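You operate a simulated robot arm through the tools that you are given. There is no shell and no other tool. Be economical: measure what you need, move in short steps, check, and stop when the job is done.

You are at the controls of a simulated robot arm. One attempt, no reset.

JOB
Put the pink clip on the wooden holder on the side table. Take the green yarn cone and put it on the shelf under the green table. Put one of the yellow spools from the top of the green table on top of the brown carton there. Press the counter zero button two times. Put the pink spool from the lower shelf of the wall rack in the teal tray. Put the white yarn cone from the packing bench on the notepad. Fetch the red clamp and stand it on the bottom shelf of the grey shelving. Open the right drawer of the narrow bench. Do these in any order. Set down upright: yellow spool, pink spool, red clamp.

It is judged by the outcome, as a careful person would: the job done as asked, and still so three seconds after it is handed in. It fails if anything else is knocked over, pushed out of place, dropped, spilled or broken.

ROBOT AND FRAMES
A 7-joint arm with a fingered hand on a trunk, on a base that drives. Base frame: it is fixed to the floor where the robot stands at the start and does not move with it; the origin is under the middle of the robot, x ahead of it, y to its left, z up; the surface under the hand at the start is at about z = 80. Units: cm, rad, N and s.
With the tool pointing down near the work surface it reaches from about 40 to 74 cm from the robot's upright axis, wherever it stands. Its first joint turns from -2.897 to 2.897 rad. Places, roughly: bottom shelf of the grey shelving [-140, -70, 10]; carton [75, -75, 75]; counter zero button [50, -90, 80]; green yarn cone [50, 0, 75]; notepad [175, -375, 75]; pink clip (3x3x7 cm) [50, 10, 80]; pink spool (6x6x8 cm) [-110, 520, 120]; red clamp (8x4x12 cm) [140, -380, 90]; right drawer of the narrow bench [500, -310, 70]; shelf under the green table [80, -60, 20]; teal tray (20x25x5 cm) [-140, 510, 110]; white yarn cone [150, -375, 75]; wooden holder on the side table (25x15 cm) [-122, 292, 80]; yellow spool [75, 0, 75]. Payload 3.4 kg.
The tool frame sits at the grasp point between the pads (the TCP): z along the fingers, y along the line on which they close. The tips reach 2.5 cm beyond it. The gripper opens to 8.8 cm. The gripper's body begins 2.9 cm behind the TCP. The gripper is a hand of 3 fingers: y runs from the thumb to the fingers, the wrist lies at [-1.3, -10.6, -17.4] in the tool frame, and closing takes about 1.5 s.
Orientation is that of the tool frame in the base frame, as a unit quaternion [w, x, y, z]. With the fingers straight down and the wrist toward the robot, the tool's x, y and z point along [0, 1, 0], [1, 0, 0] and [0, 0, -1] of the base frame.

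CONTROLS
- The arm moves only by the tool step_arm. Its argument "moves" is a list of rows, each a list of 2 entries, a list of its own where there are three numbers: the shift along the tool's x, y, z in cm, then the turn, a rotation vector about the tool's x, y, z in rad. In form: [[[x, y, z], [wx, wy, wz]], ...]. A call has 1 to 10 rows; each row shifts and turns the commanded pose from where the row before left it, along the tool's axes as they then stand. "claw" is the closure in counts, from 0 (fully open) to 255 (shut), set as the call begins (left out, the last holds). Each row takes 0.2 s and may step no farther than 5 cm and 0.15 rad from the row before; otherwise, or with a gripper value out of range, the whole call is refused. A pose out of reach is approached as far as the arm can. The call stops where the force on the tool passes 40 N (or 10 N more than at its start, if that is more) or the arm is blocked; 0.2 s more then pass. The fingers move at their own pace (about 7.2 cm/s each) and stop on an object; they squeeze with about 24 N. The grip force told is the motor's: it shows also when the fingers shut on nothing. Time passes only in rows, and 0.2 s behind the last, so rows that do not move let the fingers close. It gives the time, the measured TCP pose, the force on the tool (base axes), the opening and the grip force at its end, in the units of the frame above (readings bear some noise), with the torque about the TCP (base axes, N m) and any sound that the robot's microphone picked up.
- Cameras (640 x 400 px; columns grow to the right, rows downward): "scene" is now at [2.27, 13.77, 143.35]; the picture's right is [-0.23, -0.97, 0.00], its down [-0.65, 0.15, -0.75] and it looks along [0.73, -0.17, -0.67] (base axes); focal length 248 px, centre (320, 200). "wrist" rides on the gripper at [5.8, -8.5, -9.9] in the tool frame; the picture's right is [-0.67, 0.35, -0.66], its down [-0.69, -0.63, 0.37] and it looks along [-0.29, 0.69, 0.66] (tool axes); focal length 261 px, centre (320, 200). There is no depth. A picture from a camera that has moved, and an enlarged one, comes with that camera's place and axes in the base frame and with its lens.
- get_image(camera): a new picture of that camera. It takes no simulated time.
- lift_body(by): slides the trunk up (or, below 0, down) by that many cm; the arm and the scene camera ride with it, the base frame stays. It gives what a move gives, with no picture.
- roll_base(legs): drives the robot by 1 to 6 legs, each [ahead, left, turn to the left] in cm, cm and rad, along the robot's own axes; the way and the turn of a leg run together, so that a leg with both is an arc; at most 150 cm and 3.142 rad a leg. The arm and the cameras ride along, it lands a little off, and it stops where it bumps. It gives what a move gives.
- curl_fingers(index, middle, thumb_bend, thumb_turn): sets how far each is bent, from 0 (flat) to 1 (curled in); at 0.3 the hand is open as for a grip, at 0.7 the pads meet at the TCP. One left out holds its place. A second passes; each finger stops where it meets its share of the squeeze, and holds until it gets a number again. A gripper value or a shape takes the hand back. It gives what a move gives, with no picture; readings hold the bend of each and the force on the fingers (four entries, about 0 where the hand has none), thumb and palm. thumb_turn goes from beside the hand (0) to across from the fingers (1), as for a grip.
- hand_shape(shape): the hand has 3 fingers and takes this shape, open, in about a second: jaw (thumb against the fingers, like two jaws); tri (thumb and two fingers); tip (a fingertip pinch); poke (one finger out to press); point (the index stretched); flat (the hand flat); cup (the hand cupped); fist (a fist). The gripper value then closes the fingers along that shape, each until it touches; the sizes above hold for jaw. It gives what a move gives, with no picture.
- head_to(pan, tilt): turns the head with the scene camera to pan (to the left, within 2.705 rad either way) and tilt (down, from -0.506 to 1.204), counted from straight ahead of the robot. It gives what a move gives.
- close_up(camera, box): a new picture of the part [left, top, right, bottom] of that camera's present view, enlarged. It takes no simulated time.
- hand_in(): hands the job in; it is judged then, once.

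Go step by step. Nothing tells you exact positions but the pictures and the camera data: compare them with the known pose of the tool, close in by small moves and look again before you grip or let go. The budget is 207 turns and 200 pictures, counting those below and the enlarged ones. Unless the task says otherwise, let go and move clear before handing in.

The tools are called after ">>>" as a command line: name --argument value ..., lists and objects as JSON in quotes. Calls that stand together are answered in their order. step_arm: Moves the arm, as the interface text tells. Its arguments: {"type":"object","properties":{"moves":{"type":"array","items":{"type":"array"}},"claw":{"type":"number"}},"required":["moves"]} The other tools are called the same way: lift_body (by) slides the trunk up or down; hand_shape (shape) gives the hand a shape; curl_fingers (index, middle, thumb_bend, thumb_turn) moves the fingers one by one; roll_base (legs) drives the base; head_to (pan, tilt) turns the head that bears the scene camera; get_image (camera) takes a picture; close_up (camera, box) takes an enlarged picture of a part of a camera's view; hand_in () hands the job in.

At the start:

```text
time: 0.0
eef_pos: [42.84, -16.92, 108.16]
tcp_rot: [0.0, 0.707, 0.707, 0.0]
wrist_force: [-0.9, -0.2, 0.3]
ft_torque: [0.02, 0.01, 0.06]
width: 8.74
grip_force: 0.2
shape: jaw
bend: [0.3, 0.3, 0.3, 0.98]
finger forces: [0.0, 0.1, 0.1, 0.0, 0.0, 0.1]
trunk travel left (down, up): [-45.0, 14.0]
robot x, y, heading: [0.06, 0.04, 0.0]
head pan, tilt: [-0.229, 0.728]
```

scene: 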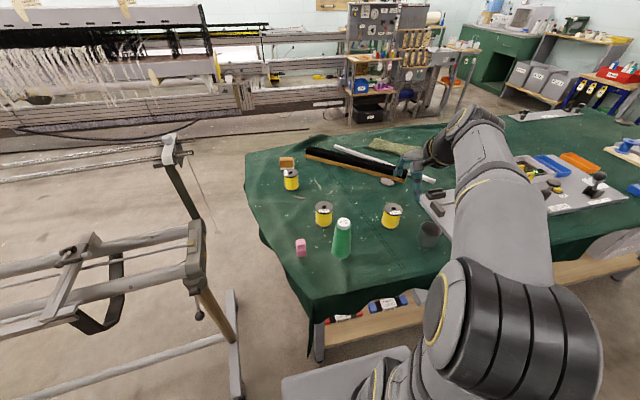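
wrist: 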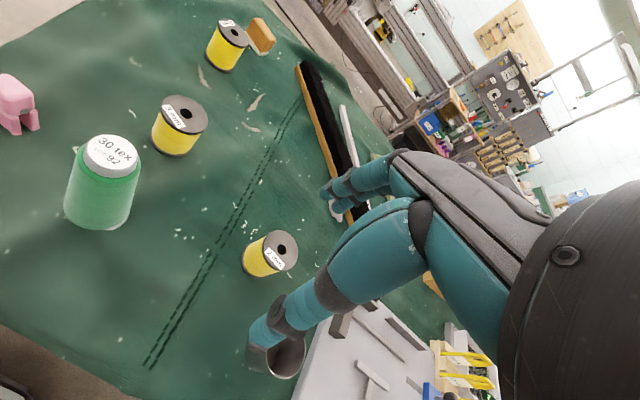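

I see the green table with the clip, cone and spools ahead. I first look around to map the places.

>>> close_up --camera "scene" --box '[240, 120, 440, 270]'

>>> head_to --pan -1.0 --tilt 0.6

>>> get_image --camera "scene"

>>> head_to --pan -2.2 --tilt 0.4

>>> get_image --camera "scene"

>>> head_to --pan 2.2 --tilt 0.3

>>> get_image --camera "scene"

>>> head_to --pan 1.1 --tilt 0.3

>>> get_image --camera "scene"

```text
2.67 times, centred on (340, 195) of scene
camera zoom: at [2.27, 13.77, 143.35], right [-0.23, -0.97, 0.0], down [-0.65, 0.15, -0.75], along [0.73, -0.17, -0.67], focal length 661 px, centre (267, 213)
```

zoom: 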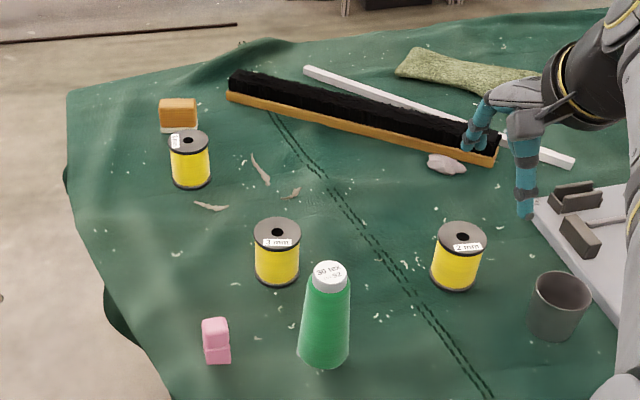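

```text
time: 1.1
eef_pos: [42.86, -16.89, 108.23]
tcp_rot: [0.0, 0.707, 0.707, -0.001]
wrist_force: [-0.4, 0.8, -0.1]
ft_torque: [0.0, 0.01, -0.02]
width: 8.73
grip_force: 0.1
shape: jaw
bend: [0.3, 0.3, 0.3, 0.98]
finger forces: [0.0, 0.0, 0.1, 0.0, 0.1, 0.0]
trunk travel left (down, up): [-45.0, 14.0]
robot x, y, heading: [-0.15, 0.32, 0.002]
head pan, tilt: [-1.0, 0.6]
```

```text
196 pictures are left
camera scene: at [-1.11, 8.25, 144.44], right [-0.84, -0.54, 0.0], down [-0.31, 0.48, -0.83], along [0.45, -0.69, -0.57], focal length 248 px, centre (320, 200)
```

scene: 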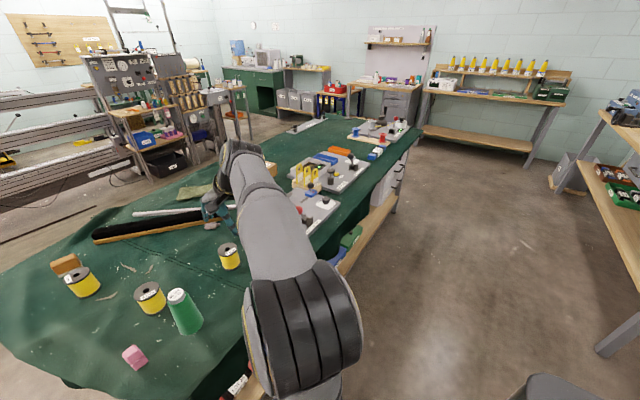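

```text
time: 2.5
eef_pos: [42.87, -16.86, 108.27]
tcp_rot: [0.001, 0.707, 0.707, 0.0]
wrist_force: [0.5, 0.2, 0.2]
ft_torque: [-0.01, 0.0, 0.0]
width: 8.75
grip_force: 0.2
shape: jaw
bend: [0.3, 0.3, 0.3, 0.98]
finger forces: [0.0, 0.0, 0.0, 0.0, 0.0, 0.1]
trunk travel left (down, up): [-45.0, 14.0]
robot x, y, heading: [-0.17, -0.17, 0.003]
head pan, tilt: [-2.201, 0.4]
```

```text
195 pictures are left
camera scene: at [-11.35, 8.19, 146.26], right [-0.81, 0.59, 0.0], down [0.23, 0.31, -0.92], along [-0.54, -0.74, -0.39], focal length 248 px, centre (320, 200)
```

scene: 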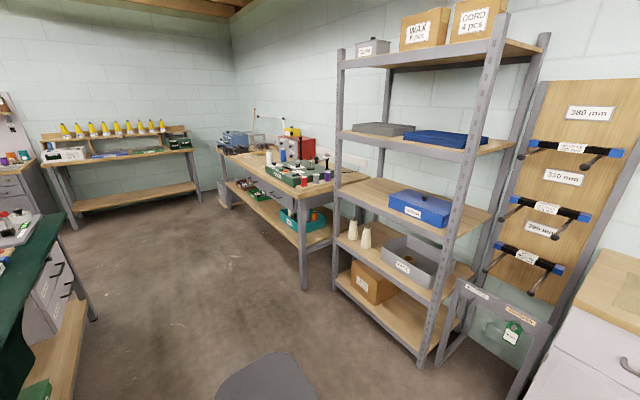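

```text
time: 6.0
eef_pos: [42.91, -16.84, 108.27]
tcp_rot: [0.0, 0.708, 0.707, 0.0]
wrist_force: [-0.6, 0.4, -0.2]
ft_torque: [-0.01, 0.02, -0.03]
width: 8.77
grip_force: 0.1
shape: jaw
bend: [0.3, 0.3, 0.3, 0.98]
finger forces: [0.0, 0.1, 0.0, 0.0, 0.0, 0.0]
trunk travel left (down, up): [-45.0, 14.0]
robot x, y, heading: [-0.2, -0.13, -0.0]
head pan, tilt: [2.201, 0.3]
```

```text
194 pictures are left
camera scene: at [-11.39, 23.23, 147.19], right [0.81, 0.59, 0.0], down [0.17, -0.24, -0.96], along [-0.56, 0.77, -0.3], focal length 248 px, centre (320, 200)
```

scene: 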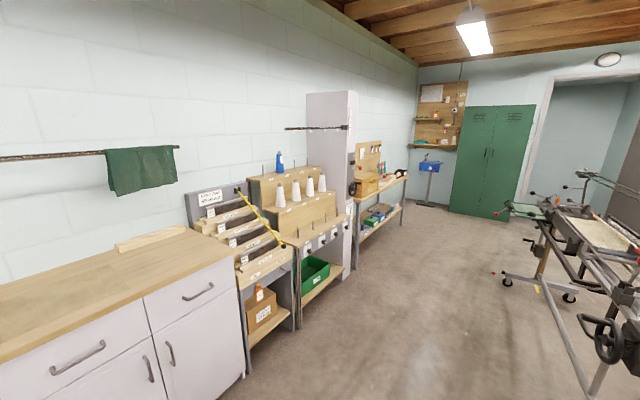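

```text
time: 7.4
eef_pos: [42.78, -16.86, 108.23]
tcp_rot: [0.0, 0.707, 0.707, 0.0]
wrist_force: [-0.2, -1.2, -0.5]
ft_torque: [0.03, 0.01, -0.04]
width: 8.75
grip_force: 0.1
shape: jaw
bend: [0.3, 0.3, 0.3, 0.98]
finger forces: [0.1, 0.0, 0.0, 0.0, 0.1, 0.1]
trunk travel left (down, up): [-45.0, 14.0]
robot x, y, heading: [0.13, 0.07, 0.003]
head pan, tilt: [1.1, 0.3]
```

```text
193 pictures are left
camera scene: at [-1.66, 24.0, 147.19], right [0.89, -0.45, 0.0], down [-0.13, -0.26, -0.96], along [0.43, 0.85, -0.3], focal length 248 px, centre (320, 200)
```

scene: 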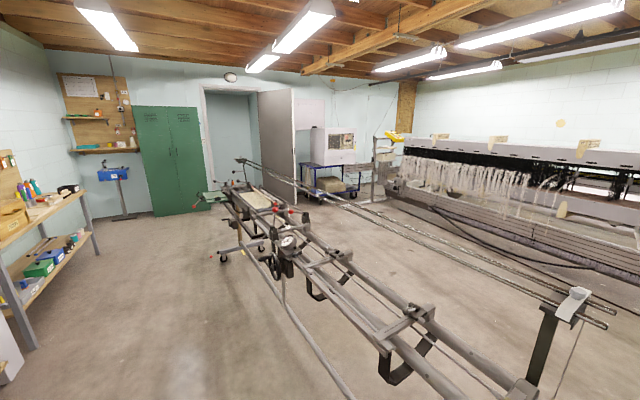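

I mapped the room: table top z≈80, cone at about (45.8,-3), right spool at (52.7,-22.3). I move over the right spool and look.

>>> step_arm --moves '[[[-1.8, 3.3, 2.5], [0, 0, 0]], [[-1.8, 3.3, 2.5], [0, 0, 0]], [[-1.8, 3.2, 2.5], [0, 0, 0]], [[0, 0, 0], [0, 0, 0]]]'

>>> head_to --pan -0.6 --tilt 0.8

>>> get_image --camera "wrist"

>>> get_image --camera "scene"

```text
time: 8.4
eef_pos: [52.9, -22.37, 100.68]
tcp_rot: [0.0, 0.707, 0.707, -0.001]
wrist_force: [0.6, 0.3, 0.0]
ft_torque: [0.01, -0.03, -0.04]
width: 8.77
grip_force: 0.1
shape: jaw
bend: [0.3, 0.3, 0.3, 0.98]
finger forces: [0.0, 0.0, 0.0, 0.1, 0.0, 0.1]
trunk travel left (down, up): [-45.0, 14.0]
robot x, y, heading: [0.3, 0.01, 0.0]
head pan, tilt: [1.1, 0.3]
```

```text
time: 10.1
eef_pos: [52.76, -22.02, 100.69]
tcp_rot: [0.001, 0.707, 0.707, 0.0]
wrist_force: [0.2, 1.1, 0.4]
ft_torque: [-0.05, -0.01, 0.0]
width: 8.76
grip_force: 0.0
shape: jaw
bend: [0.3, 0.3, 0.3, 0.98]
finger forces: [0.1, 0.0, 0.0, 0.1, 0.0, 0.1]
trunk travel left (down, up): [-45.0, 14.0]
robot x, y, heading: [-0.32, 0.05, -0.004]
head pan, tilt: [-0.6, 0.799]
```

```text
192 pictures are left
camera wrist: at [44.32, -16.39, 110.61], right [0.35, -0.67, 0.66], down [-0.63, -0.69, -0.37], along [0.69, -0.29, -0.66], focal length 261 px, centre (320, 200)
```

wrist: 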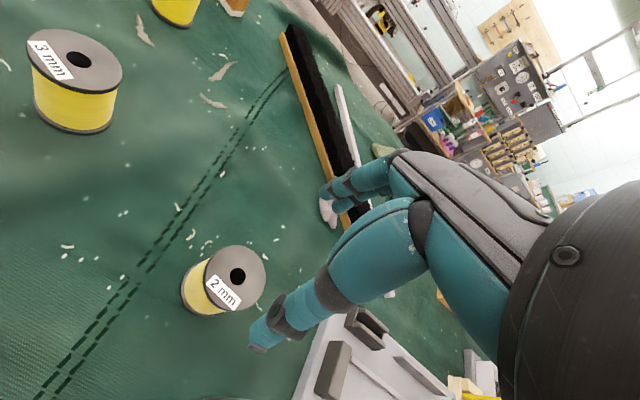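

```text
191 pictures are left
camera scene: at [0.77, 11.13, 142.76], right [-0.56, -0.83, 0.0], down [-0.59, 0.4, -0.7], along [0.58, -0.39, -0.72], focal length 248 px, centre (320, 200)
```

scene: 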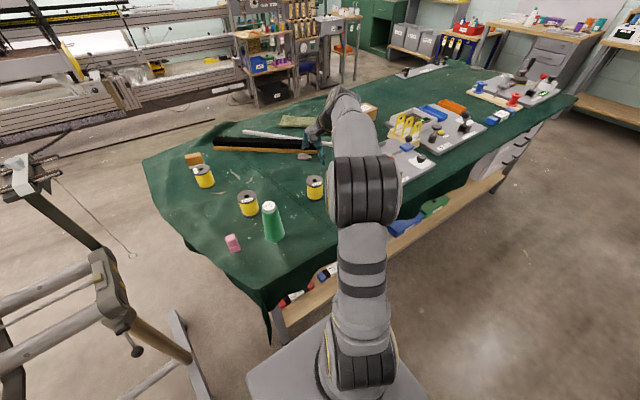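

The spool's hole is at about (53.3,-22.6) by the wrist camera. I descend and grip it.

>>> step_arm --moves '[[[-0.4, 0.4, 4.8], [0, 0, 0]], [[0, 0, 4.8], [0, 0, 0]], [[0, 0, 4.4], [0, 0, 0]], [[0, 0, 0], [0, 0, 0]]]'

>>> get_image --camera "wrist"

```text
time: 11.1
eef_pos: [53.1, -22.64, 86.54]
tcp_rot: [0.001, 0.708, 0.707, -0.001]
wrist_force: [-0.8, 0.5, 1.0]
ft_torque: [-0.02, -0.02, -0.03]
width: 8.78
grip_force: 0.0
shape: jaw
bend: [0.3, 0.3, 0.3, 0.98]
finger forces: [0.4, 0.0, 0.0, 0.0, 0.1, 0.0]
trunk travel left (down, up): [-45.0, 14.0]
robot x, y, heading: [-0.33, 0.02, 0.002]
head pan, tilt: [-0.6, 0.799]
```

```text
190 pictures are left
camera wrist: at [44.52, -16.91, 96.59], right [0.35, -0.67, 0.66], down [-0.63, -0.69, -0.37], along [0.69, -0.29, -0.66], focal length 261 px, centre (320, 200)
```

wrist: 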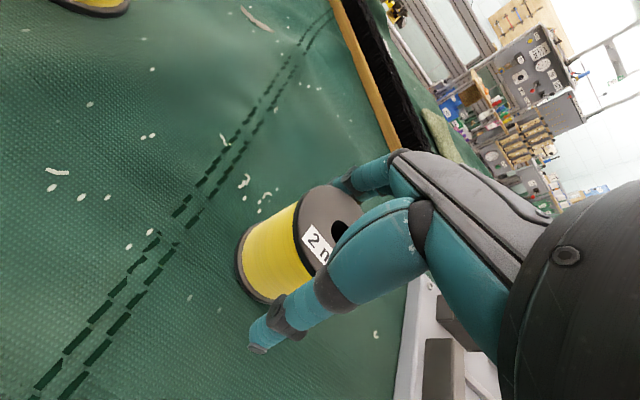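

The spool sits between thumb and fingers. I close.

>>> step_arm --claw 255 --moves '[[[0, 0, 0], [0, 0, 0]], [[0, 0, 0], [0, 0, 0]], [[0, 0, 0], [0, 0, 0]], [[0, 0, 0], [0, 0, 0]], [[0, 0, 0], [0, 0, 0]], [[0, 0, 0], [0, 0, 0]], [[0, 0, 0], [0, 0, 0]], [[0, 0, -4], [0, 0, 0]], [[0, 0, -5], [0, 0, 0]], [[0, 0, -5], [0, 0, 0]]]'

>>> get_image --camera "wrist"

```text
time: 13.3
eef_pos: [53.23, -22.6, 100.74]
tcp_rot: [0.0, 0.708, 0.707, -0.001]
wrist_force: [0.0, 0.2, -0.7]
ft_torque: [-0.04, 0.04, 0.01]
width: 5.01
grip_force: 23.7
shape: jaw
bend: [0.74, 0.41, 0.66, 1.0]
finger forces: [13.5, 8.0, 0.0, 0.1, 21.7, 0.0]
trunk travel left (down, up): [-45.0, 14.0]
robot x, y, heading: [-0.11, 0.14, -0.0]
head pan, tilt: [-0.6, 0.799]
```

```text
189 pictures are left
camera wrist: at [44.65, -16.82, 110.68], right [0.35, -0.67, 0.66], down [-0.63, -0.69, -0.37], along [0.69, -0.29, -0.66], focal length 261 px, centre (320, 200)
```

wrist: 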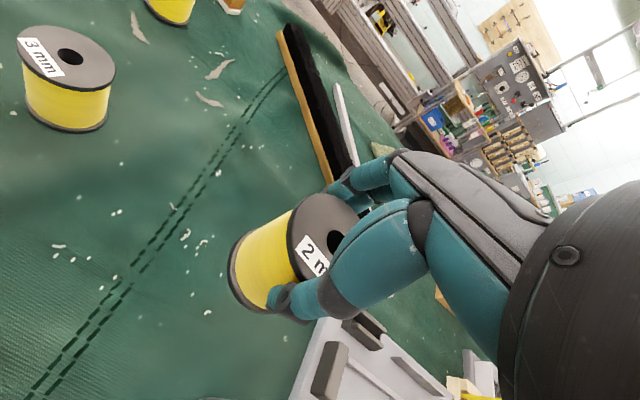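

The spool is held. Before driving right I check the floor to my right.

>>> head_to --pan -1.7 --tilt 0.9

>>> get_image --camera "scene"

```text
time: 14.6
eef_pos: [53.17, -22.62, 100.66]
tcp_rot: [0.0, 0.707, 0.707, 0.001]
wrist_force: [-0.4, 0.6, -0.4]
ft_torque: [-0.01, -0.02, 0.02]
width: 5.01
grip_force: 23.6
shape: jaw
bend: [0.74, 0.41, 0.66, 1.0]
finger forces: [13.5, 8.0, 0.0, 0.1, 21.6, 0.0]
trunk travel left (down, up): [-45.0, 14.0]
robot x, y, heading: [-0.09, -0.09, -0.001]
head pan, tilt: [-1.7, 0.901]
```

```text
188 pictures are left
camera scene: at [-6.85, 8.19, 141.97], right [-0.99, 0.13, 0.0], down [0.1, 0.78, -0.62], along [-0.08, -0.62, -0.78], focal length 248 px, centre (320, 200)
```

scene: 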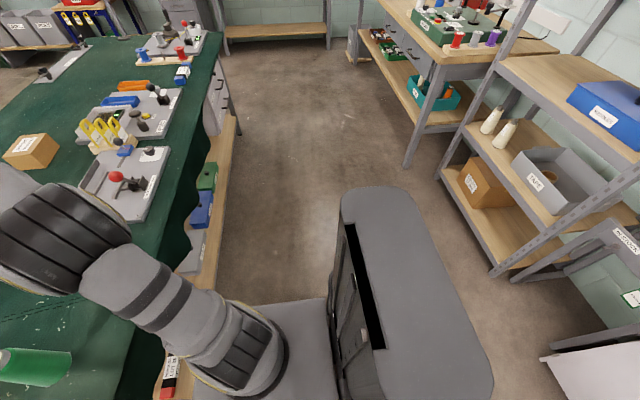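

The grey shape is my own trunk, so the aisle is free. I raise the hand and drive right 60 cm.

>>> step_arm --moves '[[[0, 0, -5], [0, 0, 0]], [[0, 0, -5], [0, 0, 0]], [[0, 0, 0], [0, 0, 0]]]'

>>> roll_base --legs '[[0, -60, 0]]'

>>> head_to --pan 0.1 --tilt 0.75

>>> get_image --camera "scene"

>>> get_image --camera "wrist"

```text
time: 15.4
eef_pos: [53.23, -22.58, 110.85]
tcp_rot: [0.0, 0.707, 0.707, 0.0]
wrist_force: [0.2, -1.7, -1.3]
ft_torque: [-0.02, -0.01, 0.0]
width: 5.0
grip_force: 23.6
shape: jaw
bend: [0.74, 0.41, 0.66, 1.0]
finger forces: [13.7, 8.0, 0.0, 0.0, 21.7, 0.1]
trunk travel left (down, up): [-45.0, 14.0]
robot x, y, heading: [0.11, 0.02, 0.002]
head pan, tilt: [-1.7, 0.901]
```

```text
time: 18.8
eef_pos: [52.94, -82.73, 110.7]
tcp_rot: [0.0, 0.71, 0.705, 0.0]
wrist_force: [-0.1, 0.1, -1.9]
ft_torque: [0.02, -0.03, 0.02]
width: 5.0
grip_force: 24.0
shape: jaw
bend: [0.74, 0.41, 0.66, 1.0]
finger forces: [13.5, 8.0, 0.0, 0.0, 21.6, 0.1]
trunk travel left (down, up): [-45.0, 14.0]
robot x, y, heading: [0.03, -59.67, -0.008]
head pan, tilt: [-1.7, 0.901]
```

```text
time: 20.6
eef_pos: [52.72, -82.89, 110.75]
tcp_rot: [-0.001, 0.71, 0.704, 0.0]
wrist_force: [0.6, 0.1, 0.0]
ft_torque: [-0.03, -0.01, 0.0]
width: 4.99
grip_force: 24.0
shape: jaw
bend: [0.74, 0.41, 0.66, 1.0]
finger forces: [13.7, 8.0, 0.1, 0.1, 21.7, 0.0]
trunk travel left (down, up): [-45.0, 14.0]
robot x, y, heading: [-0.16, -59.58, -0.009]
head pan, tilt: [0.099, 0.75]
```

```text
187 pictures are left
camera scene: at [2.28, -43.43, 143.16], right [0.09, -1.0, 0.0], down [-0.68, -0.06, -0.73], along [0.73, 0.07, -0.68], focal length 248 px, centre (320, 200)
```

scene: 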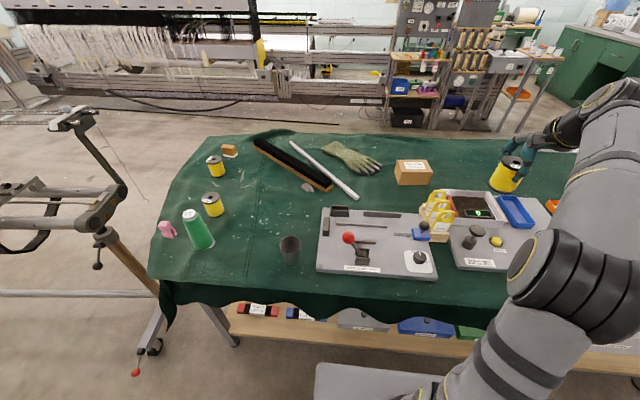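

```text
186 pictures are left
camera wrist: at [44.35, -76.96, 120.69], right [0.34, -0.67, 0.66], down [-0.63, -0.68, -0.37], along [0.69, -0.29, -0.66], focal length 261 px, centre (320, 200)
```

wrist: 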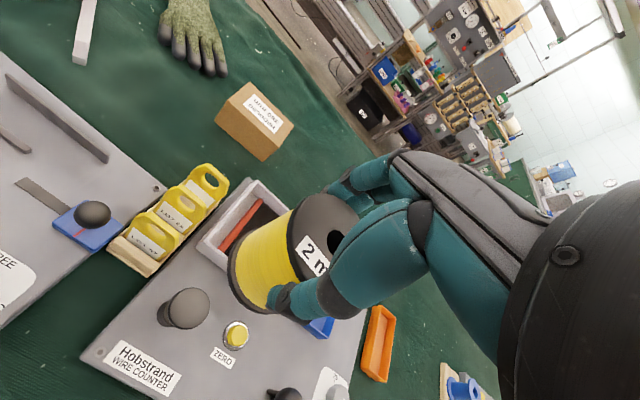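

The counter's yellow ZERO button and the brown carton (~(86,-73)) are in view. I drive a little nearer to reach the carton.

>>> roll_base --legs '[[0, -12, 0], [8, 0, 0.008]]'

>>> get_image --camera "wrist"

>>> head_to --pan 0.0 --tilt 0.75

>>> get_image --camera "scene"

```text
time: 22.5
eef_pos: [61.16, -94.53, 110.64]
tcp_rot: [0.0, 0.707, 0.707, 0.0]
wrist_force: [-0.4, 0.2, -1.2]
ft_torque: [0.0, 0.01, 0.04]
width: 5.01
grip_force: 24.8
shape: jaw
bend: [0.74, 0.41, 0.66, 1.0]
finger forces: [13.7, 8.1, 0.0, 0.0, 21.7, 0.0]
trunk travel left (down, up): [-45.0, 14.0]
robot x, y, heading: [8.13, -71.91, -0.004]
head pan, tilt: [0.099, 0.75]
```

```text
185 pictures are left
camera wrist: at [52.62, -88.84, 120.66], right [0.35, -0.67, 0.66], down [-0.63, -0.69, -0.37], along [0.69, -0.29, -0.66], focal length 261 px, centre (320, 200)
```

wrist: 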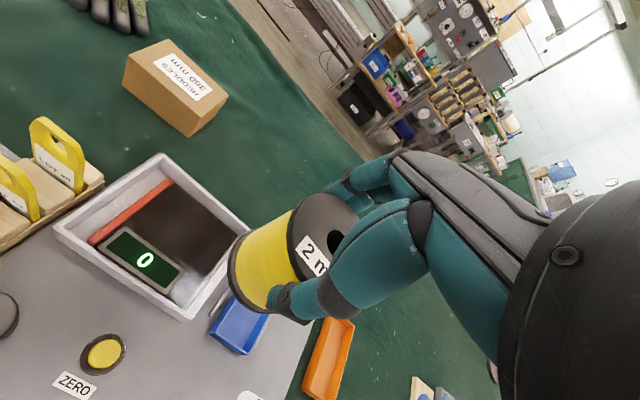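

```text
time: 23.2
eef_pos: [61.07, -94.77, 110.75]
tcp_rot: [0.0, 0.707, 0.707, 0.0]
wrist_force: [1.0, 0.1, 0.0]
ft_torque: [0.01, -0.02, 0.0]
width: 4.98
grip_force: 24.1
shape: jaw
bend: [0.74, 0.41, 0.66, 1.0]
finger forces: [13.6, 8.1, 0.0, 0.0, 21.7, 0.0]
trunk travel left (down, up): [-45.0, 14.0]
robot x, y, heading: [7.95, -71.88, 0.001]
head pan, tilt: [0.0, 0.75]
```

```text
184 pictures are left
camera scene: at [10.35, -56.37, 143.16], right [0.0, -1.0, 0.0], down [-0.68, 0.0, -0.73], along [0.73, 0.0, -0.68], focal length 248 px, centre (320, 200)
```

scene: 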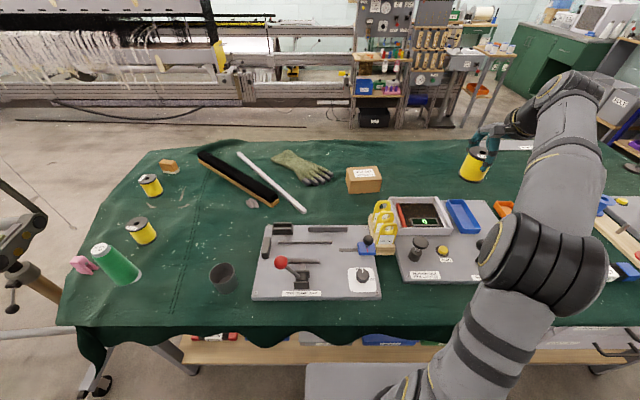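

The carton top centre is about (85,-72.8,86.7). I move the spool above it.

>>> step_arm --moves '[[[3.1, 3.3, 0], [0, 0, 0]], [[3.1, 3.3, 0], [0, 0, 0]], [[3.1, 3.3, 0], [0, 0, 0]], [[3.1, 3.3, 1], [0, 0, 0]], [[3.1, 3.3, 2], [0, 0, 0]], [[3.1, 3.3, 2], [0, 0, 0]], [[3.2, 3.3, 2], [0, 0, 0]], [[0, 0, 2], [0, 0, 0]], [[0, 0, 0], [0, 0, 0]]]'

>>> get_image --camera "wrist"

>>> close_up --camera "scene" --box '[300, 100, 460, 200]'

```text
refused: row 7 steps farther than a row can; nothing moved
```

```text
183 pictures are left
camera wrist: at [52.57, -88.84, 120.68], right [0.35, -0.67, 0.66], down [-0.63, -0.69, -0.37], along [0.69, -0.29, -0.66], focal length 261 px, centre (320, 200)
```

wrist: 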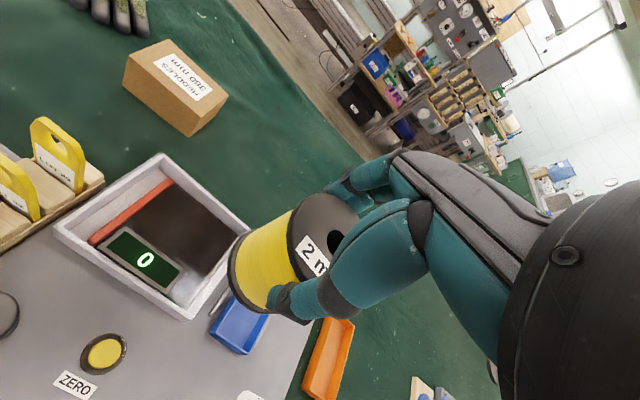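

```text
4.00 times, centred on (380, 150) of scene
camera zoom: at [10.35, -56.37, 143.16], right [0.0, -1.0, 0.0], down [-0.68, 0.0, -0.73], along [0.73, 0.0, -0.68], focal length 992 px, centre (80, 400)
```

zoom: 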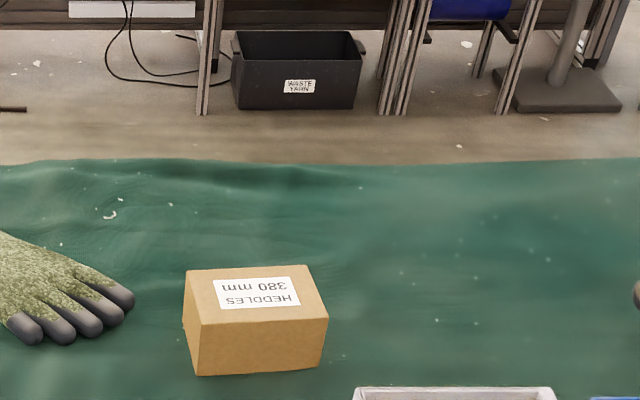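

Row limit hit; I repeat with smaller rows. The carton top is z≈86.5, spanning x 82–90.

>>> step_arm --moves '[[[3.1, 3.4, 0], [0, 0, 0]], [[3.1, 3.4, 0], [0, 0, 0]], [[3.1, 3.4, 0], [0, 0, 0]], [[3.1, 3.4, 1], [0, 0, 0]], [[3.1, 3.4, 1.5], [0, 0, 0]], [[3.1, 3.4, 1.5], [0, 0, 0]], [[3.1, 3.4, 1.5], [0, 0, 0]], [[0, 0.5, 3], [0, 0, 0]], [[0, 0, 0], [0, 0, 0]], [[0, 0, 0], [0, 0, 0]]]'

>>> get_image --camera "wrist"

>>> close_up --camera "scene" --box '[300, 100, 460, 200]'

```text
time: 25.4
eef_pos: [78.34, -73.54, 99.73]
tcp_rot: [-0.001, 0.707, 0.708, 0.0]
wrist_force: [-0.1, -0.1, -1.6]
ft_torque: [0.0, 0.02, 0.0]
width: 4.96
grip_force: 24.5
shape: jaw
bend: [0.74, 0.41, 0.66, 1.0]
finger forces: [13.7, 8.2, 0.0, 0.0, 21.4, 0.1]
out of reach, approached as far as the arm can: row 4, 5, 6, 7, 8
trunk travel left (down, up): [-45.0, 14.0]
robot x, y, heading: [8.09, -72.29, 0.0]
head pan, tilt: [0.0, 0.75]
```

```text
181 pictures are left
camera wrist: at [69.74, -67.77, 109.65], right [0.35, -0.67, 0.66], down [-0.63, -0.69, -0.36], along [0.69, -0.29, -0.66], focal length 261 px, centre (320, 200)
```

wrist: 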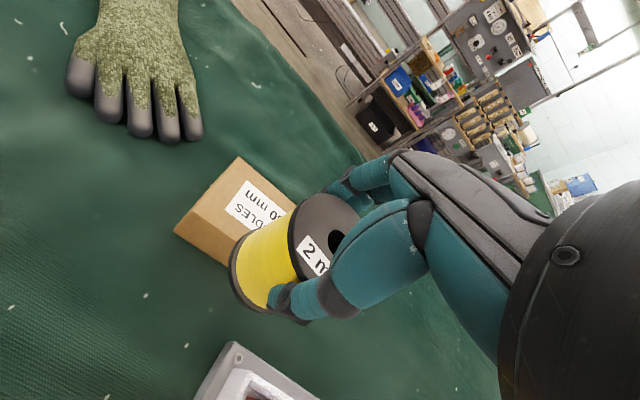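

```text
4.00 times, centred on (380, 150) of scene
camera zoom: at [10.35, -56.36, 143.15], right [0.0, -1.0, 0.0], down [-0.68, 0.0, -0.73], along [0.73, 0.0, -0.68], focal length 992 px, centre (80, 400)
```

zoom: 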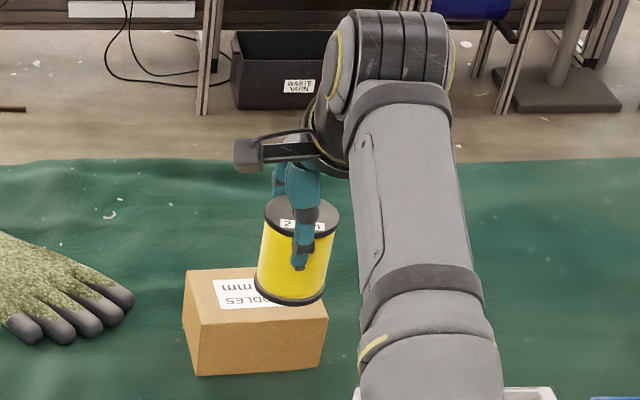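

The arm tops out at x=78.3. I raise the trunk (shoulder nearer) and creep ahead a bit.

>>> lift_body --by 14

>>> roll_base --legs '[[3.5, 0, 0]]'

>>> step_arm --moves '[[[0, 0, 4], [0, 0, 0]], [[0, 0, 4], [0, 0, 0]], [[0, 2, 3], [0, 0, 0]], [[0, 2, 0], [0, 0, 0]], [[0, 0, 0], [0, 0, 0]], [[0, 0, 0], [0, 0, 0]]]'

>>> get_image --camera "wrist"

>>> close_up --camera "scene" --box '[300, 100, 460, 200]'

```text
time: 27.1
eef_pos: [78.29, -73.53, 113.61]
tcp_rot: [-0.001, 0.708, 0.707, -0.002]
wrist_force: [-0.5, 0.0, -1.4]
ft_torque: [-0.02, 0.03, -0.01]
width: 4.99
grip_force: 24.2
shape: jaw
bend: [0.74, 0.41, 0.66, 1.0]
finger forces: [13.7, 8.2, 0.0, 0.1, 21.5, 0.0]
trunk travel left (down, up): [-59.0, 0.0]
robot x, y, heading: [7.83, -72.08, -0.001]
head pan, tilt: [0.0, 0.75]
```

```text
time: 27.9
eef_pos: [81.91, -73.5, 113.63]
tcp_rot: [-0.001, 0.707, 0.707, -0.001]
wrist_force: [-0.1, 0.2, -0.9]
ft_torque: [-0.01, 0.0, -0.03]
width: 4.98
grip_force: 24.2
shape: jaw
bend: [0.74, 0.41, 0.66, 1.0]
finger forces: [13.7, 8.1, 0.1, 0.0, 21.5, 0.0]
trunk travel left (down, up): [-59.0, 0.0]
robot x, y, heading: [11.33, -72.19, -0.004]
head pan, tilt: [0.0, 0.75]
```

```text
time: 29.3
eef_pos: [84.71, -73.39, 102.92]
tcp_rot: [0.0, 0.707, 0.707, -0.001]
wrist_force: [0.0, 0.2, -0.5]
ft_torque: [-0.03, 0.01, -0.01]
width: 4.95
grip_force: 23.8
shape: jaw
bend: [0.74, 0.41, 0.66, 1.0]
finger forces: [13.8, 8.3, 0.0, 0.1, 21.6, 0.0]
out of reach, approached as far as the arm can: row 1, 2, 3, 4
trunk travel left (down, up): [-59.0, 0.0]
robot x, y, heading: [11.1, -71.77, -0.003]
head pan, tilt: [0.0, 0.75]
```

```text
179 pictures are left
camera wrist: at [76.25, -67.72, 112.87], right [0.35, -0.67, 0.66], down [-0.63, -0.69, -0.36], along [0.69, -0.29, -0.66], focal length 261 px, centre (320, 200)
```

wrist: 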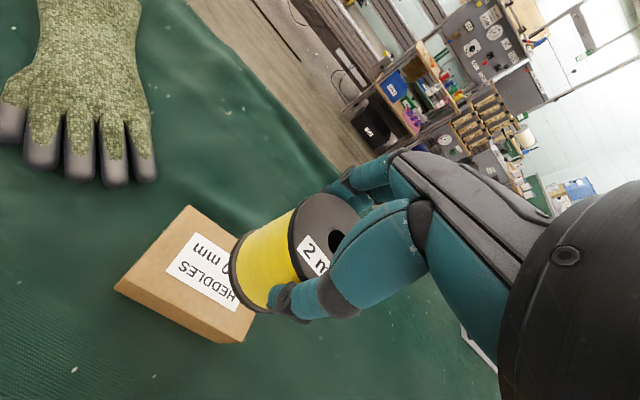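

```text
4.00 times, centred on (380, 150) of scene
camera zoom: at [13.85, -56.36, 157.15], right [0.0, -1.0, 0.0], down [-0.68, 0.0, -0.73], along [0.73, 0.0, -0.68], focal length 992 px, centre (80, 400)
```

zoom: 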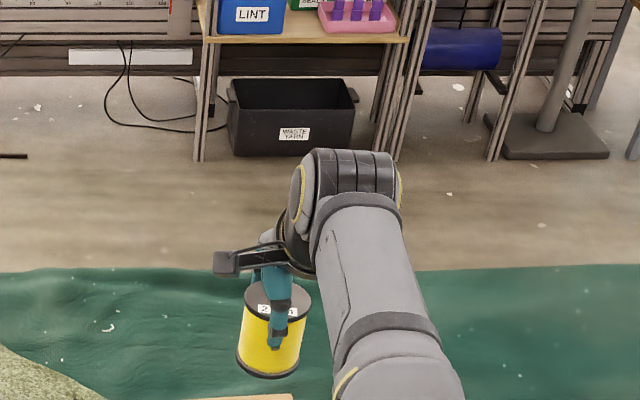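

Now x=84.7 is reached and it grows as I go lower. I descend to just above the carton.

>>> step_arm --moves '[[[0.4, 0, 4], [0, 0, 0]], [[0, 0.5, 3.5], [0, 0, 0]], [[0, 0, 0], [0, 0, 0]], [[0, 0, 0], [0, 0, 0]]]'

>>> get_image --camera "wrist"

>>> close_up --camera "scene" --box '[300, 150, 460, 250]'

```text
time: 30.3
eef_pos: [85.08, -73.07, 95.54]
tcp_rot: [-0.001, 0.708, 0.707, -0.001]
wrist_force: [-0.1, -0.1, -1.3]
ft_torque: [0.0, -0.02, -0.05]
width: 4.95
grip_force: 23.7
shape: jaw
bend: [0.74, 0.41, 0.66, 1.0]
finger forces: [13.8, 8.2, 0.0, 0.0, 21.4, 0.1]
trunk travel left (down, up): [-59.0, 0.0]
robot x, y, heading: [10.92, -72.19, -0.005]
head pan, tilt: [0.0, 0.75]
```

```text
177 pictures are left
camera wrist: at [76.53, -67.35, 105.45], right [0.35, -0.67, 0.66], down [-0.63, -0.69, -0.36], along [0.69, -0.29, -0.66], focal length 261 px, centre (320, 200)
```

wrist: 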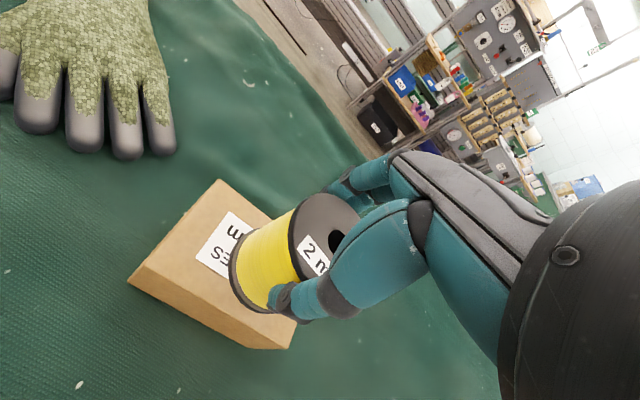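

```text
4.00 times, centred on (380, 200) of scene
camera zoom: at [13.85, -56.37, 157.15], right [0.0, -1.0, 0.0], down [-0.68, 0.0, -0.73], along [0.73, 0.0, -0.68], focal length 992 px, centre (80, 200)
```

zoom: 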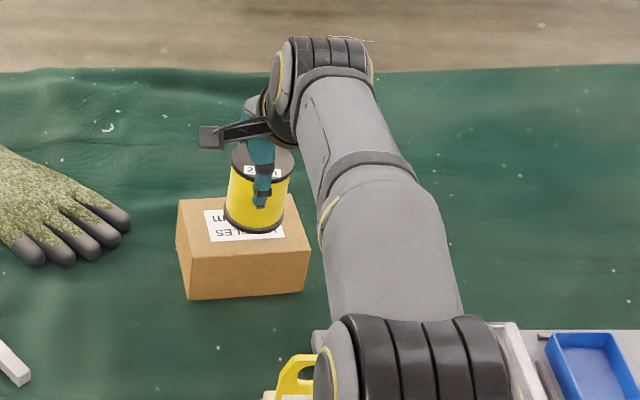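

Aligned over the carton with about 2 cm to go. I lower until contact.

>>> step_arm --moves '[[[0.2, 0.5, 0.8], [0, 0, 0]], [[0, 0, 0.5], [0, 0, 0]], [[0, 0, 0.4], [0, 0, 0]], [[0, 0, 0], [0, 0, 0]]]'

>>> close_up --camera "wrist" --box '[120, 160, 400, 340]'

>>> close_up --camera "scene" --box '[320, 160, 400, 230]'

```text
time: 31.3
eef_pos: [85.4, -72.81, 93.82]
tcp_rot: [-0.001, 0.707, 0.708, -0.001]
wrist_force: [-0.4, -1.4, -0.7]
ft_torque: [0.01, 0.01, -0.01]
width: 4.93
grip_force: 24.3
shape: jaw
bend: [0.74, 0.41, 0.66, 1.0]
finger forces: [13.7, 8.2, 0.0, 0.0, 21.5, 0.0]
trunk travel left (down, up): [-59.0, 0.0]
robot x, y, heading: [11.61, -72.01, -0.002]
head pan, tilt: [0.0, 0.75]
```

```text
2.22 times, centred on (260, 250) of wrist
camera zoom: at [76.95, -67.07, 103.71], right [0.35, -0.67, 0.66], down [-0.63, -0.69, -0.36], along [0.69, -0.29, -0.66], focal length 579 px, centre (453, 89)
```

zoom: 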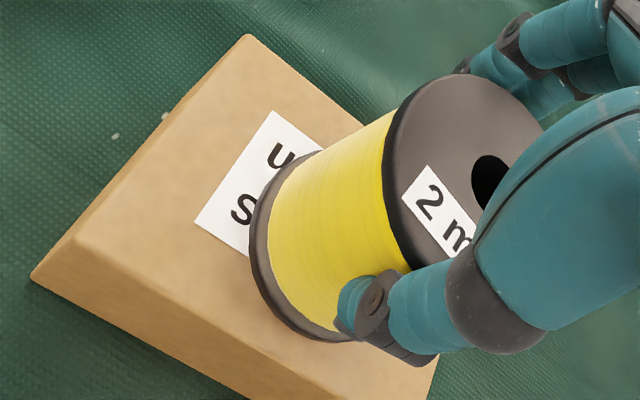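

```text
5.71 times, centred on (360, 195) of scene
camera zoom: at [13.86, -56.37, 157.15], right [0.0, -1.0, 0.0], down [-0.68, 0.0, -0.73], along [0.73, 0.0, -0.68], focal length 1417 px, centre (91, 229)
```

zoom: 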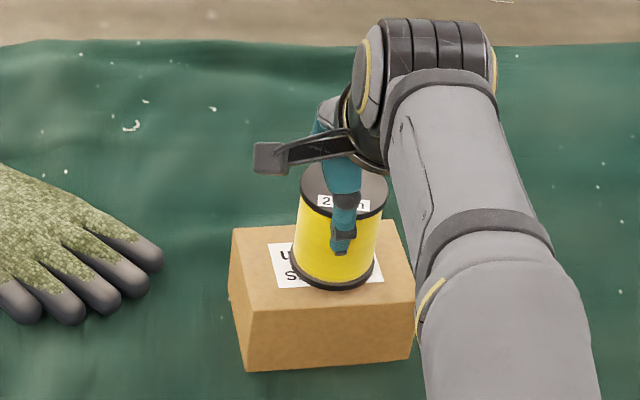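

About 1 cm of gap seems left; I continue slowly.

>>> step_arm --moves '[[[0, 0, 0.3], [0, 0, 0]], [[0, 0, 0.2], [0, 0, 0]], [[0, 0, 0], [0, 0, 0]]]'

>>> step_arm --moves '[[[0, 0, 0.2], [0, 0, 0]], [[0, 0, 0.1], [0, 0, 0]], [[0, 0, 0], [0, 0, 0]]]'

```text
time: 32.1
eef_pos: [85.41, -72.95, 93.34]
tcp_rot: [0.0, 0.707, 0.707, 0.0]
wrist_force: [-0.2, -0.3, -0.5]
ft_torque: [-0.02, 0.03, 0.0]
width: 4.96
grip_force: 24.3
shape: jaw
bend: [0.74, 0.41, 0.66, 1.0]
finger forces: [13.7, 8.3, 0.1, 0.0, 21.5, 0.0]
trunk travel left (down, up): [-59.0, 0.0]
robot x, y, heading: [11.69, -72.12, -0.007]
head pan, tilt: [0.0, 0.75]
```

```text
time: 32.9
eef_pos: [85.42, -72.94, 93.06]
tcp_rot: [0.0, 0.707, 0.708, -0.001]
wrist_force: [-0.4, 0.2, -0.3]
ft_torque: [-0.01, 0.02, -0.01]
width: 4.92
grip_force: 23.7
shape: jaw
bend: [0.74, 0.41, 0.66, 1.0]
finger forces: [13.8, 8.2, 0.0, 0.1, 21.4, 0.0]
trunk travel left (down, up): [-59.0, 0.0]
robot x, y, heading: [11.4, -72.19, 0.0]
head pan, tilt: [0.0, 0.75]
```

>>> step_arm --moves '[[[0, 0, 0.3], [0, 0, 0]], [[0, 0, 0], [0, 0, 0]]]'

>>> close_up --camera "wrist" --box '[120, 160, 400, 340]'

>>> close_up --camera "scene" --box '[320, 160, 400, 230]'

```text
time: 33.5
eef_pos: [85.5, -72.89, 93.02]
tcp_rot: [0.001, 0.707, 0.707, 0.001]
wrist_force: [2.2, -1.0, 14.2]
ft_torque: [-0.04, -0.09, 0.0]
width: 4.98
grip_force: 23.9
shape: jaw
bend: [0.74, 0.41, 0.66, 1.0]
finger forces: [15.2, 9.9, 0.0, 0.0, 22.3, 0.0]
trunk travel left (down, up): [-59.0, 0.0]
robot x, y, heading: [11.16, -72.07, -0.001]
head pan, tilt: [0.0, 0.75]
```

```text
2.22 times, centred on (260, 250) of wrist
camera zoom: at [76.83, -67.06, 102.92], right [0.35, -0.67, 0.66], down [-0.63, -0.69, -0.37], along [0.7, -0.29, -0.66], focal length 579 px, centre (453, 89)
```

zoom: 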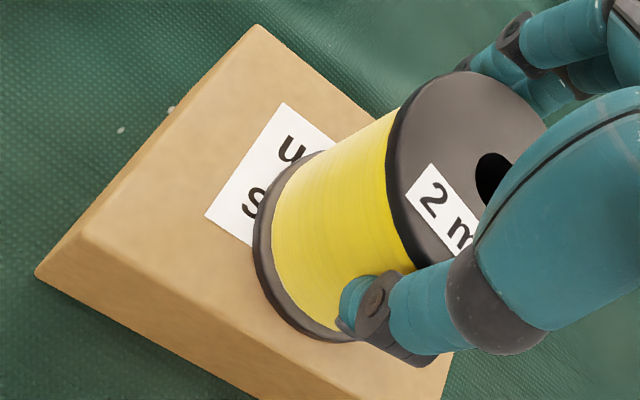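

```text
5.71 times, centred on (360, 195) of scene
camera zoom: at [13.66, -56.38, 157.18], right [0.0, -1.0, 0.0], down [-0.68, 0.0, -0.73], along [0.73, 0.0, -0.68], focal length 1417 px, centre (91, 229)
```

zoom: 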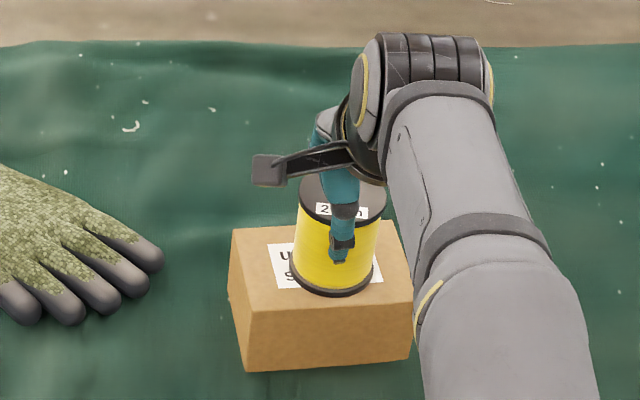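

Contact (14 N). I open and rise.

>>> step_arm --claw 0 --moves '[[[0, 0, -0.2], [0, 0, 0]], [[0, 0, 0], [0, 0, 0]], [[0, 0, 0], [0, 0, 0]], [[0, 0, 0], [0, 0, 0]], [[0, 0, 0], [0, 0, 0]], [[0, 0, 0], [0, 0, 0]], [[0, 0, -2], [0, 0, 0]], [[0, 0, -4], [0, 0, 0]], [[0, 0, -4], [0, 0, 0]]]'

>>> get_image --camera "wrist"

>>> close_up --camera "scene" --box '[320, 150, 400, 230]'

```text
time: 35.5
eef_pos: [84.82, -72.93, 102.69]
tcp_rot: [-0.001, 0.707, 0.707, -0.001]
wrist_force: [-0.4, -0.3, -0.4]
ft_torque: [-0.03, 0.0, -0.03]
width: 8.77
grip_force: 0.0
shape: jaw
bend: [0.3, 0.3, 0.3, 0.98]
finger forces: [0.0, 0.0, 0.1, 0.0, 0.1, 0.0]
out of reach, approached as far as the arm can: row 1, 9
trunk travel left (down, up): [-59.0, 0.0]
robot x, y, heading: [11.46, -72.25, 0.0]
head pan, tilt: [0.0, 0.75]
```

```text
171 pictures are left
camera wrist: at [76.35, -67.08, 112.61], right [0.35, -0.67, 0.66], down [-0.63, -0.69, -0.36], along [0.69, -0.29, -0.66], focal length 261 px, centre (320, 200)
```

wrist: 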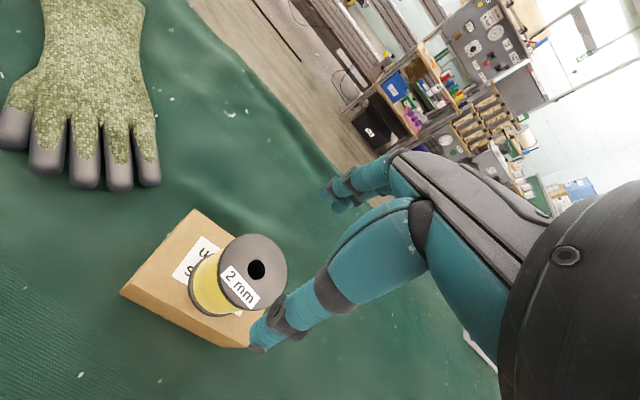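

```text
5.00 times, centred on (360, 190) of scene
camera zoom: at [13.89, -56.37, 157.15], right [0.0, -1.0, 0.0], down [-0.68, 0.0, -0.73], along [0.73, 0.0, -0.68], focal length 1240 px, centre (120, 250)
```

zoom: 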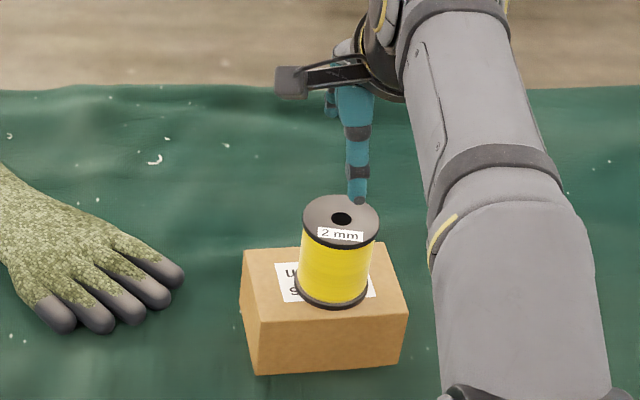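

The spool stands on the carton. Next the ZERO button at about (53.4,-92.3,83): I move over it and take the poke shape.

>>> step_arm --moves '[[[-2.4, -3.9, -0.5], [0, 0, 0]], [[-2.4, -3.9, -0.5], [0, 0, 0]], [[-2.4, -3.9, -0.5], [0, 0, 0]], [[-2.4, -3.9, -0.5], [0, 0, 0]], [[-2.4, -3.9, 0], [0, 0, 0]], [[-2.4, -3.9, 0], [0, 0, 0]], [[-2.4, -3.9, 0], [0, 0, 0]], [[-2.4, -3.9, 0], [0, 0, 0]], [[0, 0, 0], [0, 0, 0]]]'

>>> hand_shape --shape "poke"

>>> get_image --camera "wrist"

>>> head_to --pan -0.25 --tilt 0.9

>>> get_image --camera "scene"

```text
time: 37.5
eef_pos: [53.96, -92.07, 104.49]
tcp_rot: [0.0, 0.708, 0.706, 0.0]
wrist_force: [-0.7, 0.6, -0.4]
ft_torque: [0.0, 0.0, 0.01]
width: 8.76
grip_force: 0.0
shape: jaw
bend: [0.3, 0.3, 0.3, 0.98]
finger forces: [0.0, 0.1, 0.1, 0.1, 0.1, 0.0]
trunk travel left (down, up): [-59.0, 0.0]
robot x, y, heading: [11.16, -72.11, -0.001]
head pan, tilt: [0.0, 0.75]
```

```text
time: 38.4
eef_pos: [53.89, -91.99, 104.61]
tcp_rot: [-0.001, 0.706, 0.708, -0.001]
wrist_force: [-0.3, -0.7, -0.3]
ft_torque: [0.0, 0.01, 0.0]
width: 0.0
grip_force: 0.1
shape: poke
bend: [0.7, 0.7, 1.0, 1.0]
finger forces: [0.0, 0.1, 0.1, 0.0, 0.0, 0.0]
trunk travel left (down, up): [-59.0, 0.0]
robot x, y, heading: [11.57, -72.12, -0.002]
head pan, tilt: [0.0, 0.75]
```

```text
169 pictures are left
camera wrist: at [45.43, -86.25, 114.57], right [0.35, -0.67, 0.66], down [-0.63, -0.69, -0.36], along [0.69, -0.29, -0.66], focal length 261 px, centre (320, 200)
```

wrist: 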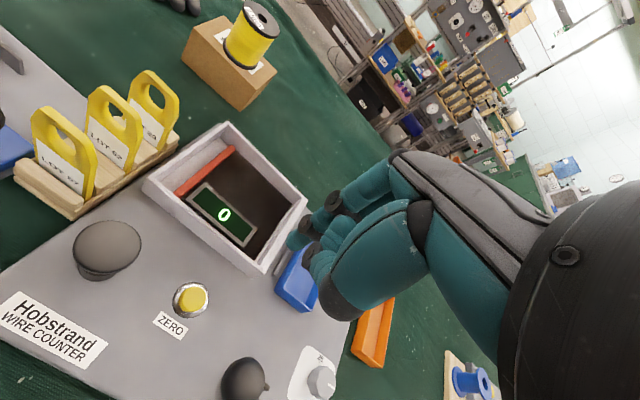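

```text
time: 39.2
eef_pos: [53.88, -92.16, 104.71]
tcp_rot: [0.0, 0.707, 0.707, 0.0]
wrist_force: [0.4, 0.9, 0.2]
ft_torque: [0.02, 0.0, 0.01]
width: 0.0
grip_force: 0.0
shape: poke
bend: [0.7, 0.7, 1.0, 1.0]
finger forces: [0.0, 0.0, 0.0, 0.1, 0.0, 0.0]
trunk travel left (down, up): [-59.0, 0.0]
robot x, y, heading: [11.41, -72.09, -0.002]
head pan, tilt: [-0.25, 0.901]
```

```text
168 pictures are left
camera scene: at [12.86, -58.23, 155.97], right [-0.25, -0.97, 0.0], down [-0.76, 0.19, -0.62], along [0.6, -0.15, -0.78], focal length 248 px, centre (320, 200)
```

scene: 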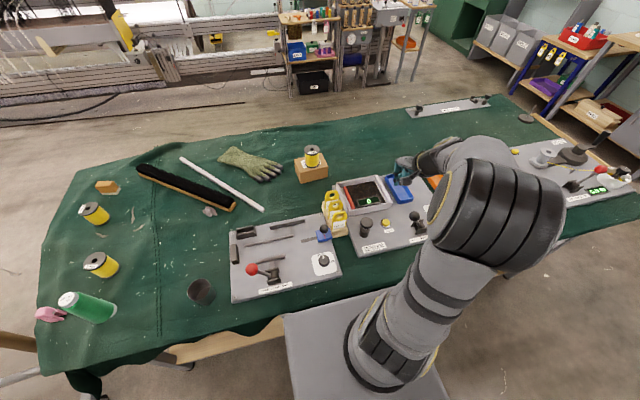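

Two fingertips show; I curl the middle finger so that only the index presses.

>>> curl_fingers --index 0.6 --middle 1.0 --thumb_bend 1.0 --thumb_turn 0.5

>>> close_up --camera "wrist" --box '[160, 120, 440, 340]'

>>> close_up --camera "scene" --box '[340, 120, 460, 240]'

```text
time: 40.2
eef_pos: [53.95, -92.0, 104.77]
tcp_rot: [-0.001, 0.707, 0.707, -0.001]
wrist_force: [0.0, -0.1, -1.0]
ft_torque: [-0.02, 0.01, 0.0]
width: 3.0
grip_force: 0.0
shape: fingers
bend: [0.6, 1.0, 1.0, 0.51]
finger forces: [0.0, 0.0, 0.0, 0.0, 0.0, 0.0]
trunk travel left (down, up): [-59.0, 0.0]
robot x, y, heading: [11.7, -72.01, -0.002]
head pan, tilt: [-0.25, 0.901]
```

```text
1.82 times, centred on (300, 230) of wrist
camera zoom: at [45.43, -86.25, 114.58], right [0.35, -0.67, 0.66], down [-0.63, -0.69, -0.36], along [0.69, -0.29, -0.66], focal length 474 px, centre (356, 146)
```

zoom: 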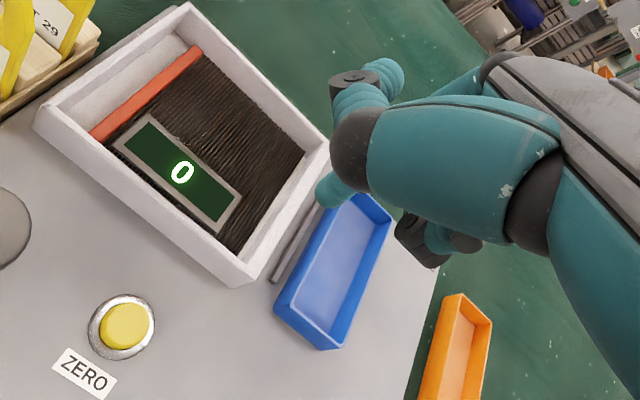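

```text
3.33 times, centred on (400, 180) of scene
camera zoom: at [12.86, -58.23, 155.96], right [-0.25, -0.97, 0.0], down [-0.76, 0.19, -0.62], along [0.6, -0.15, -0.78], focal length 826 px, centre (53, 267)
```

zoom: 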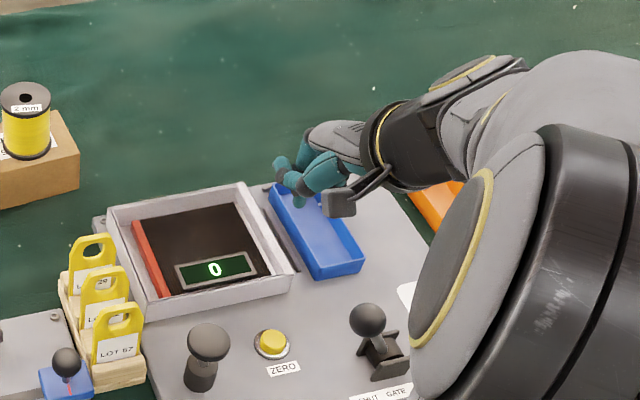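

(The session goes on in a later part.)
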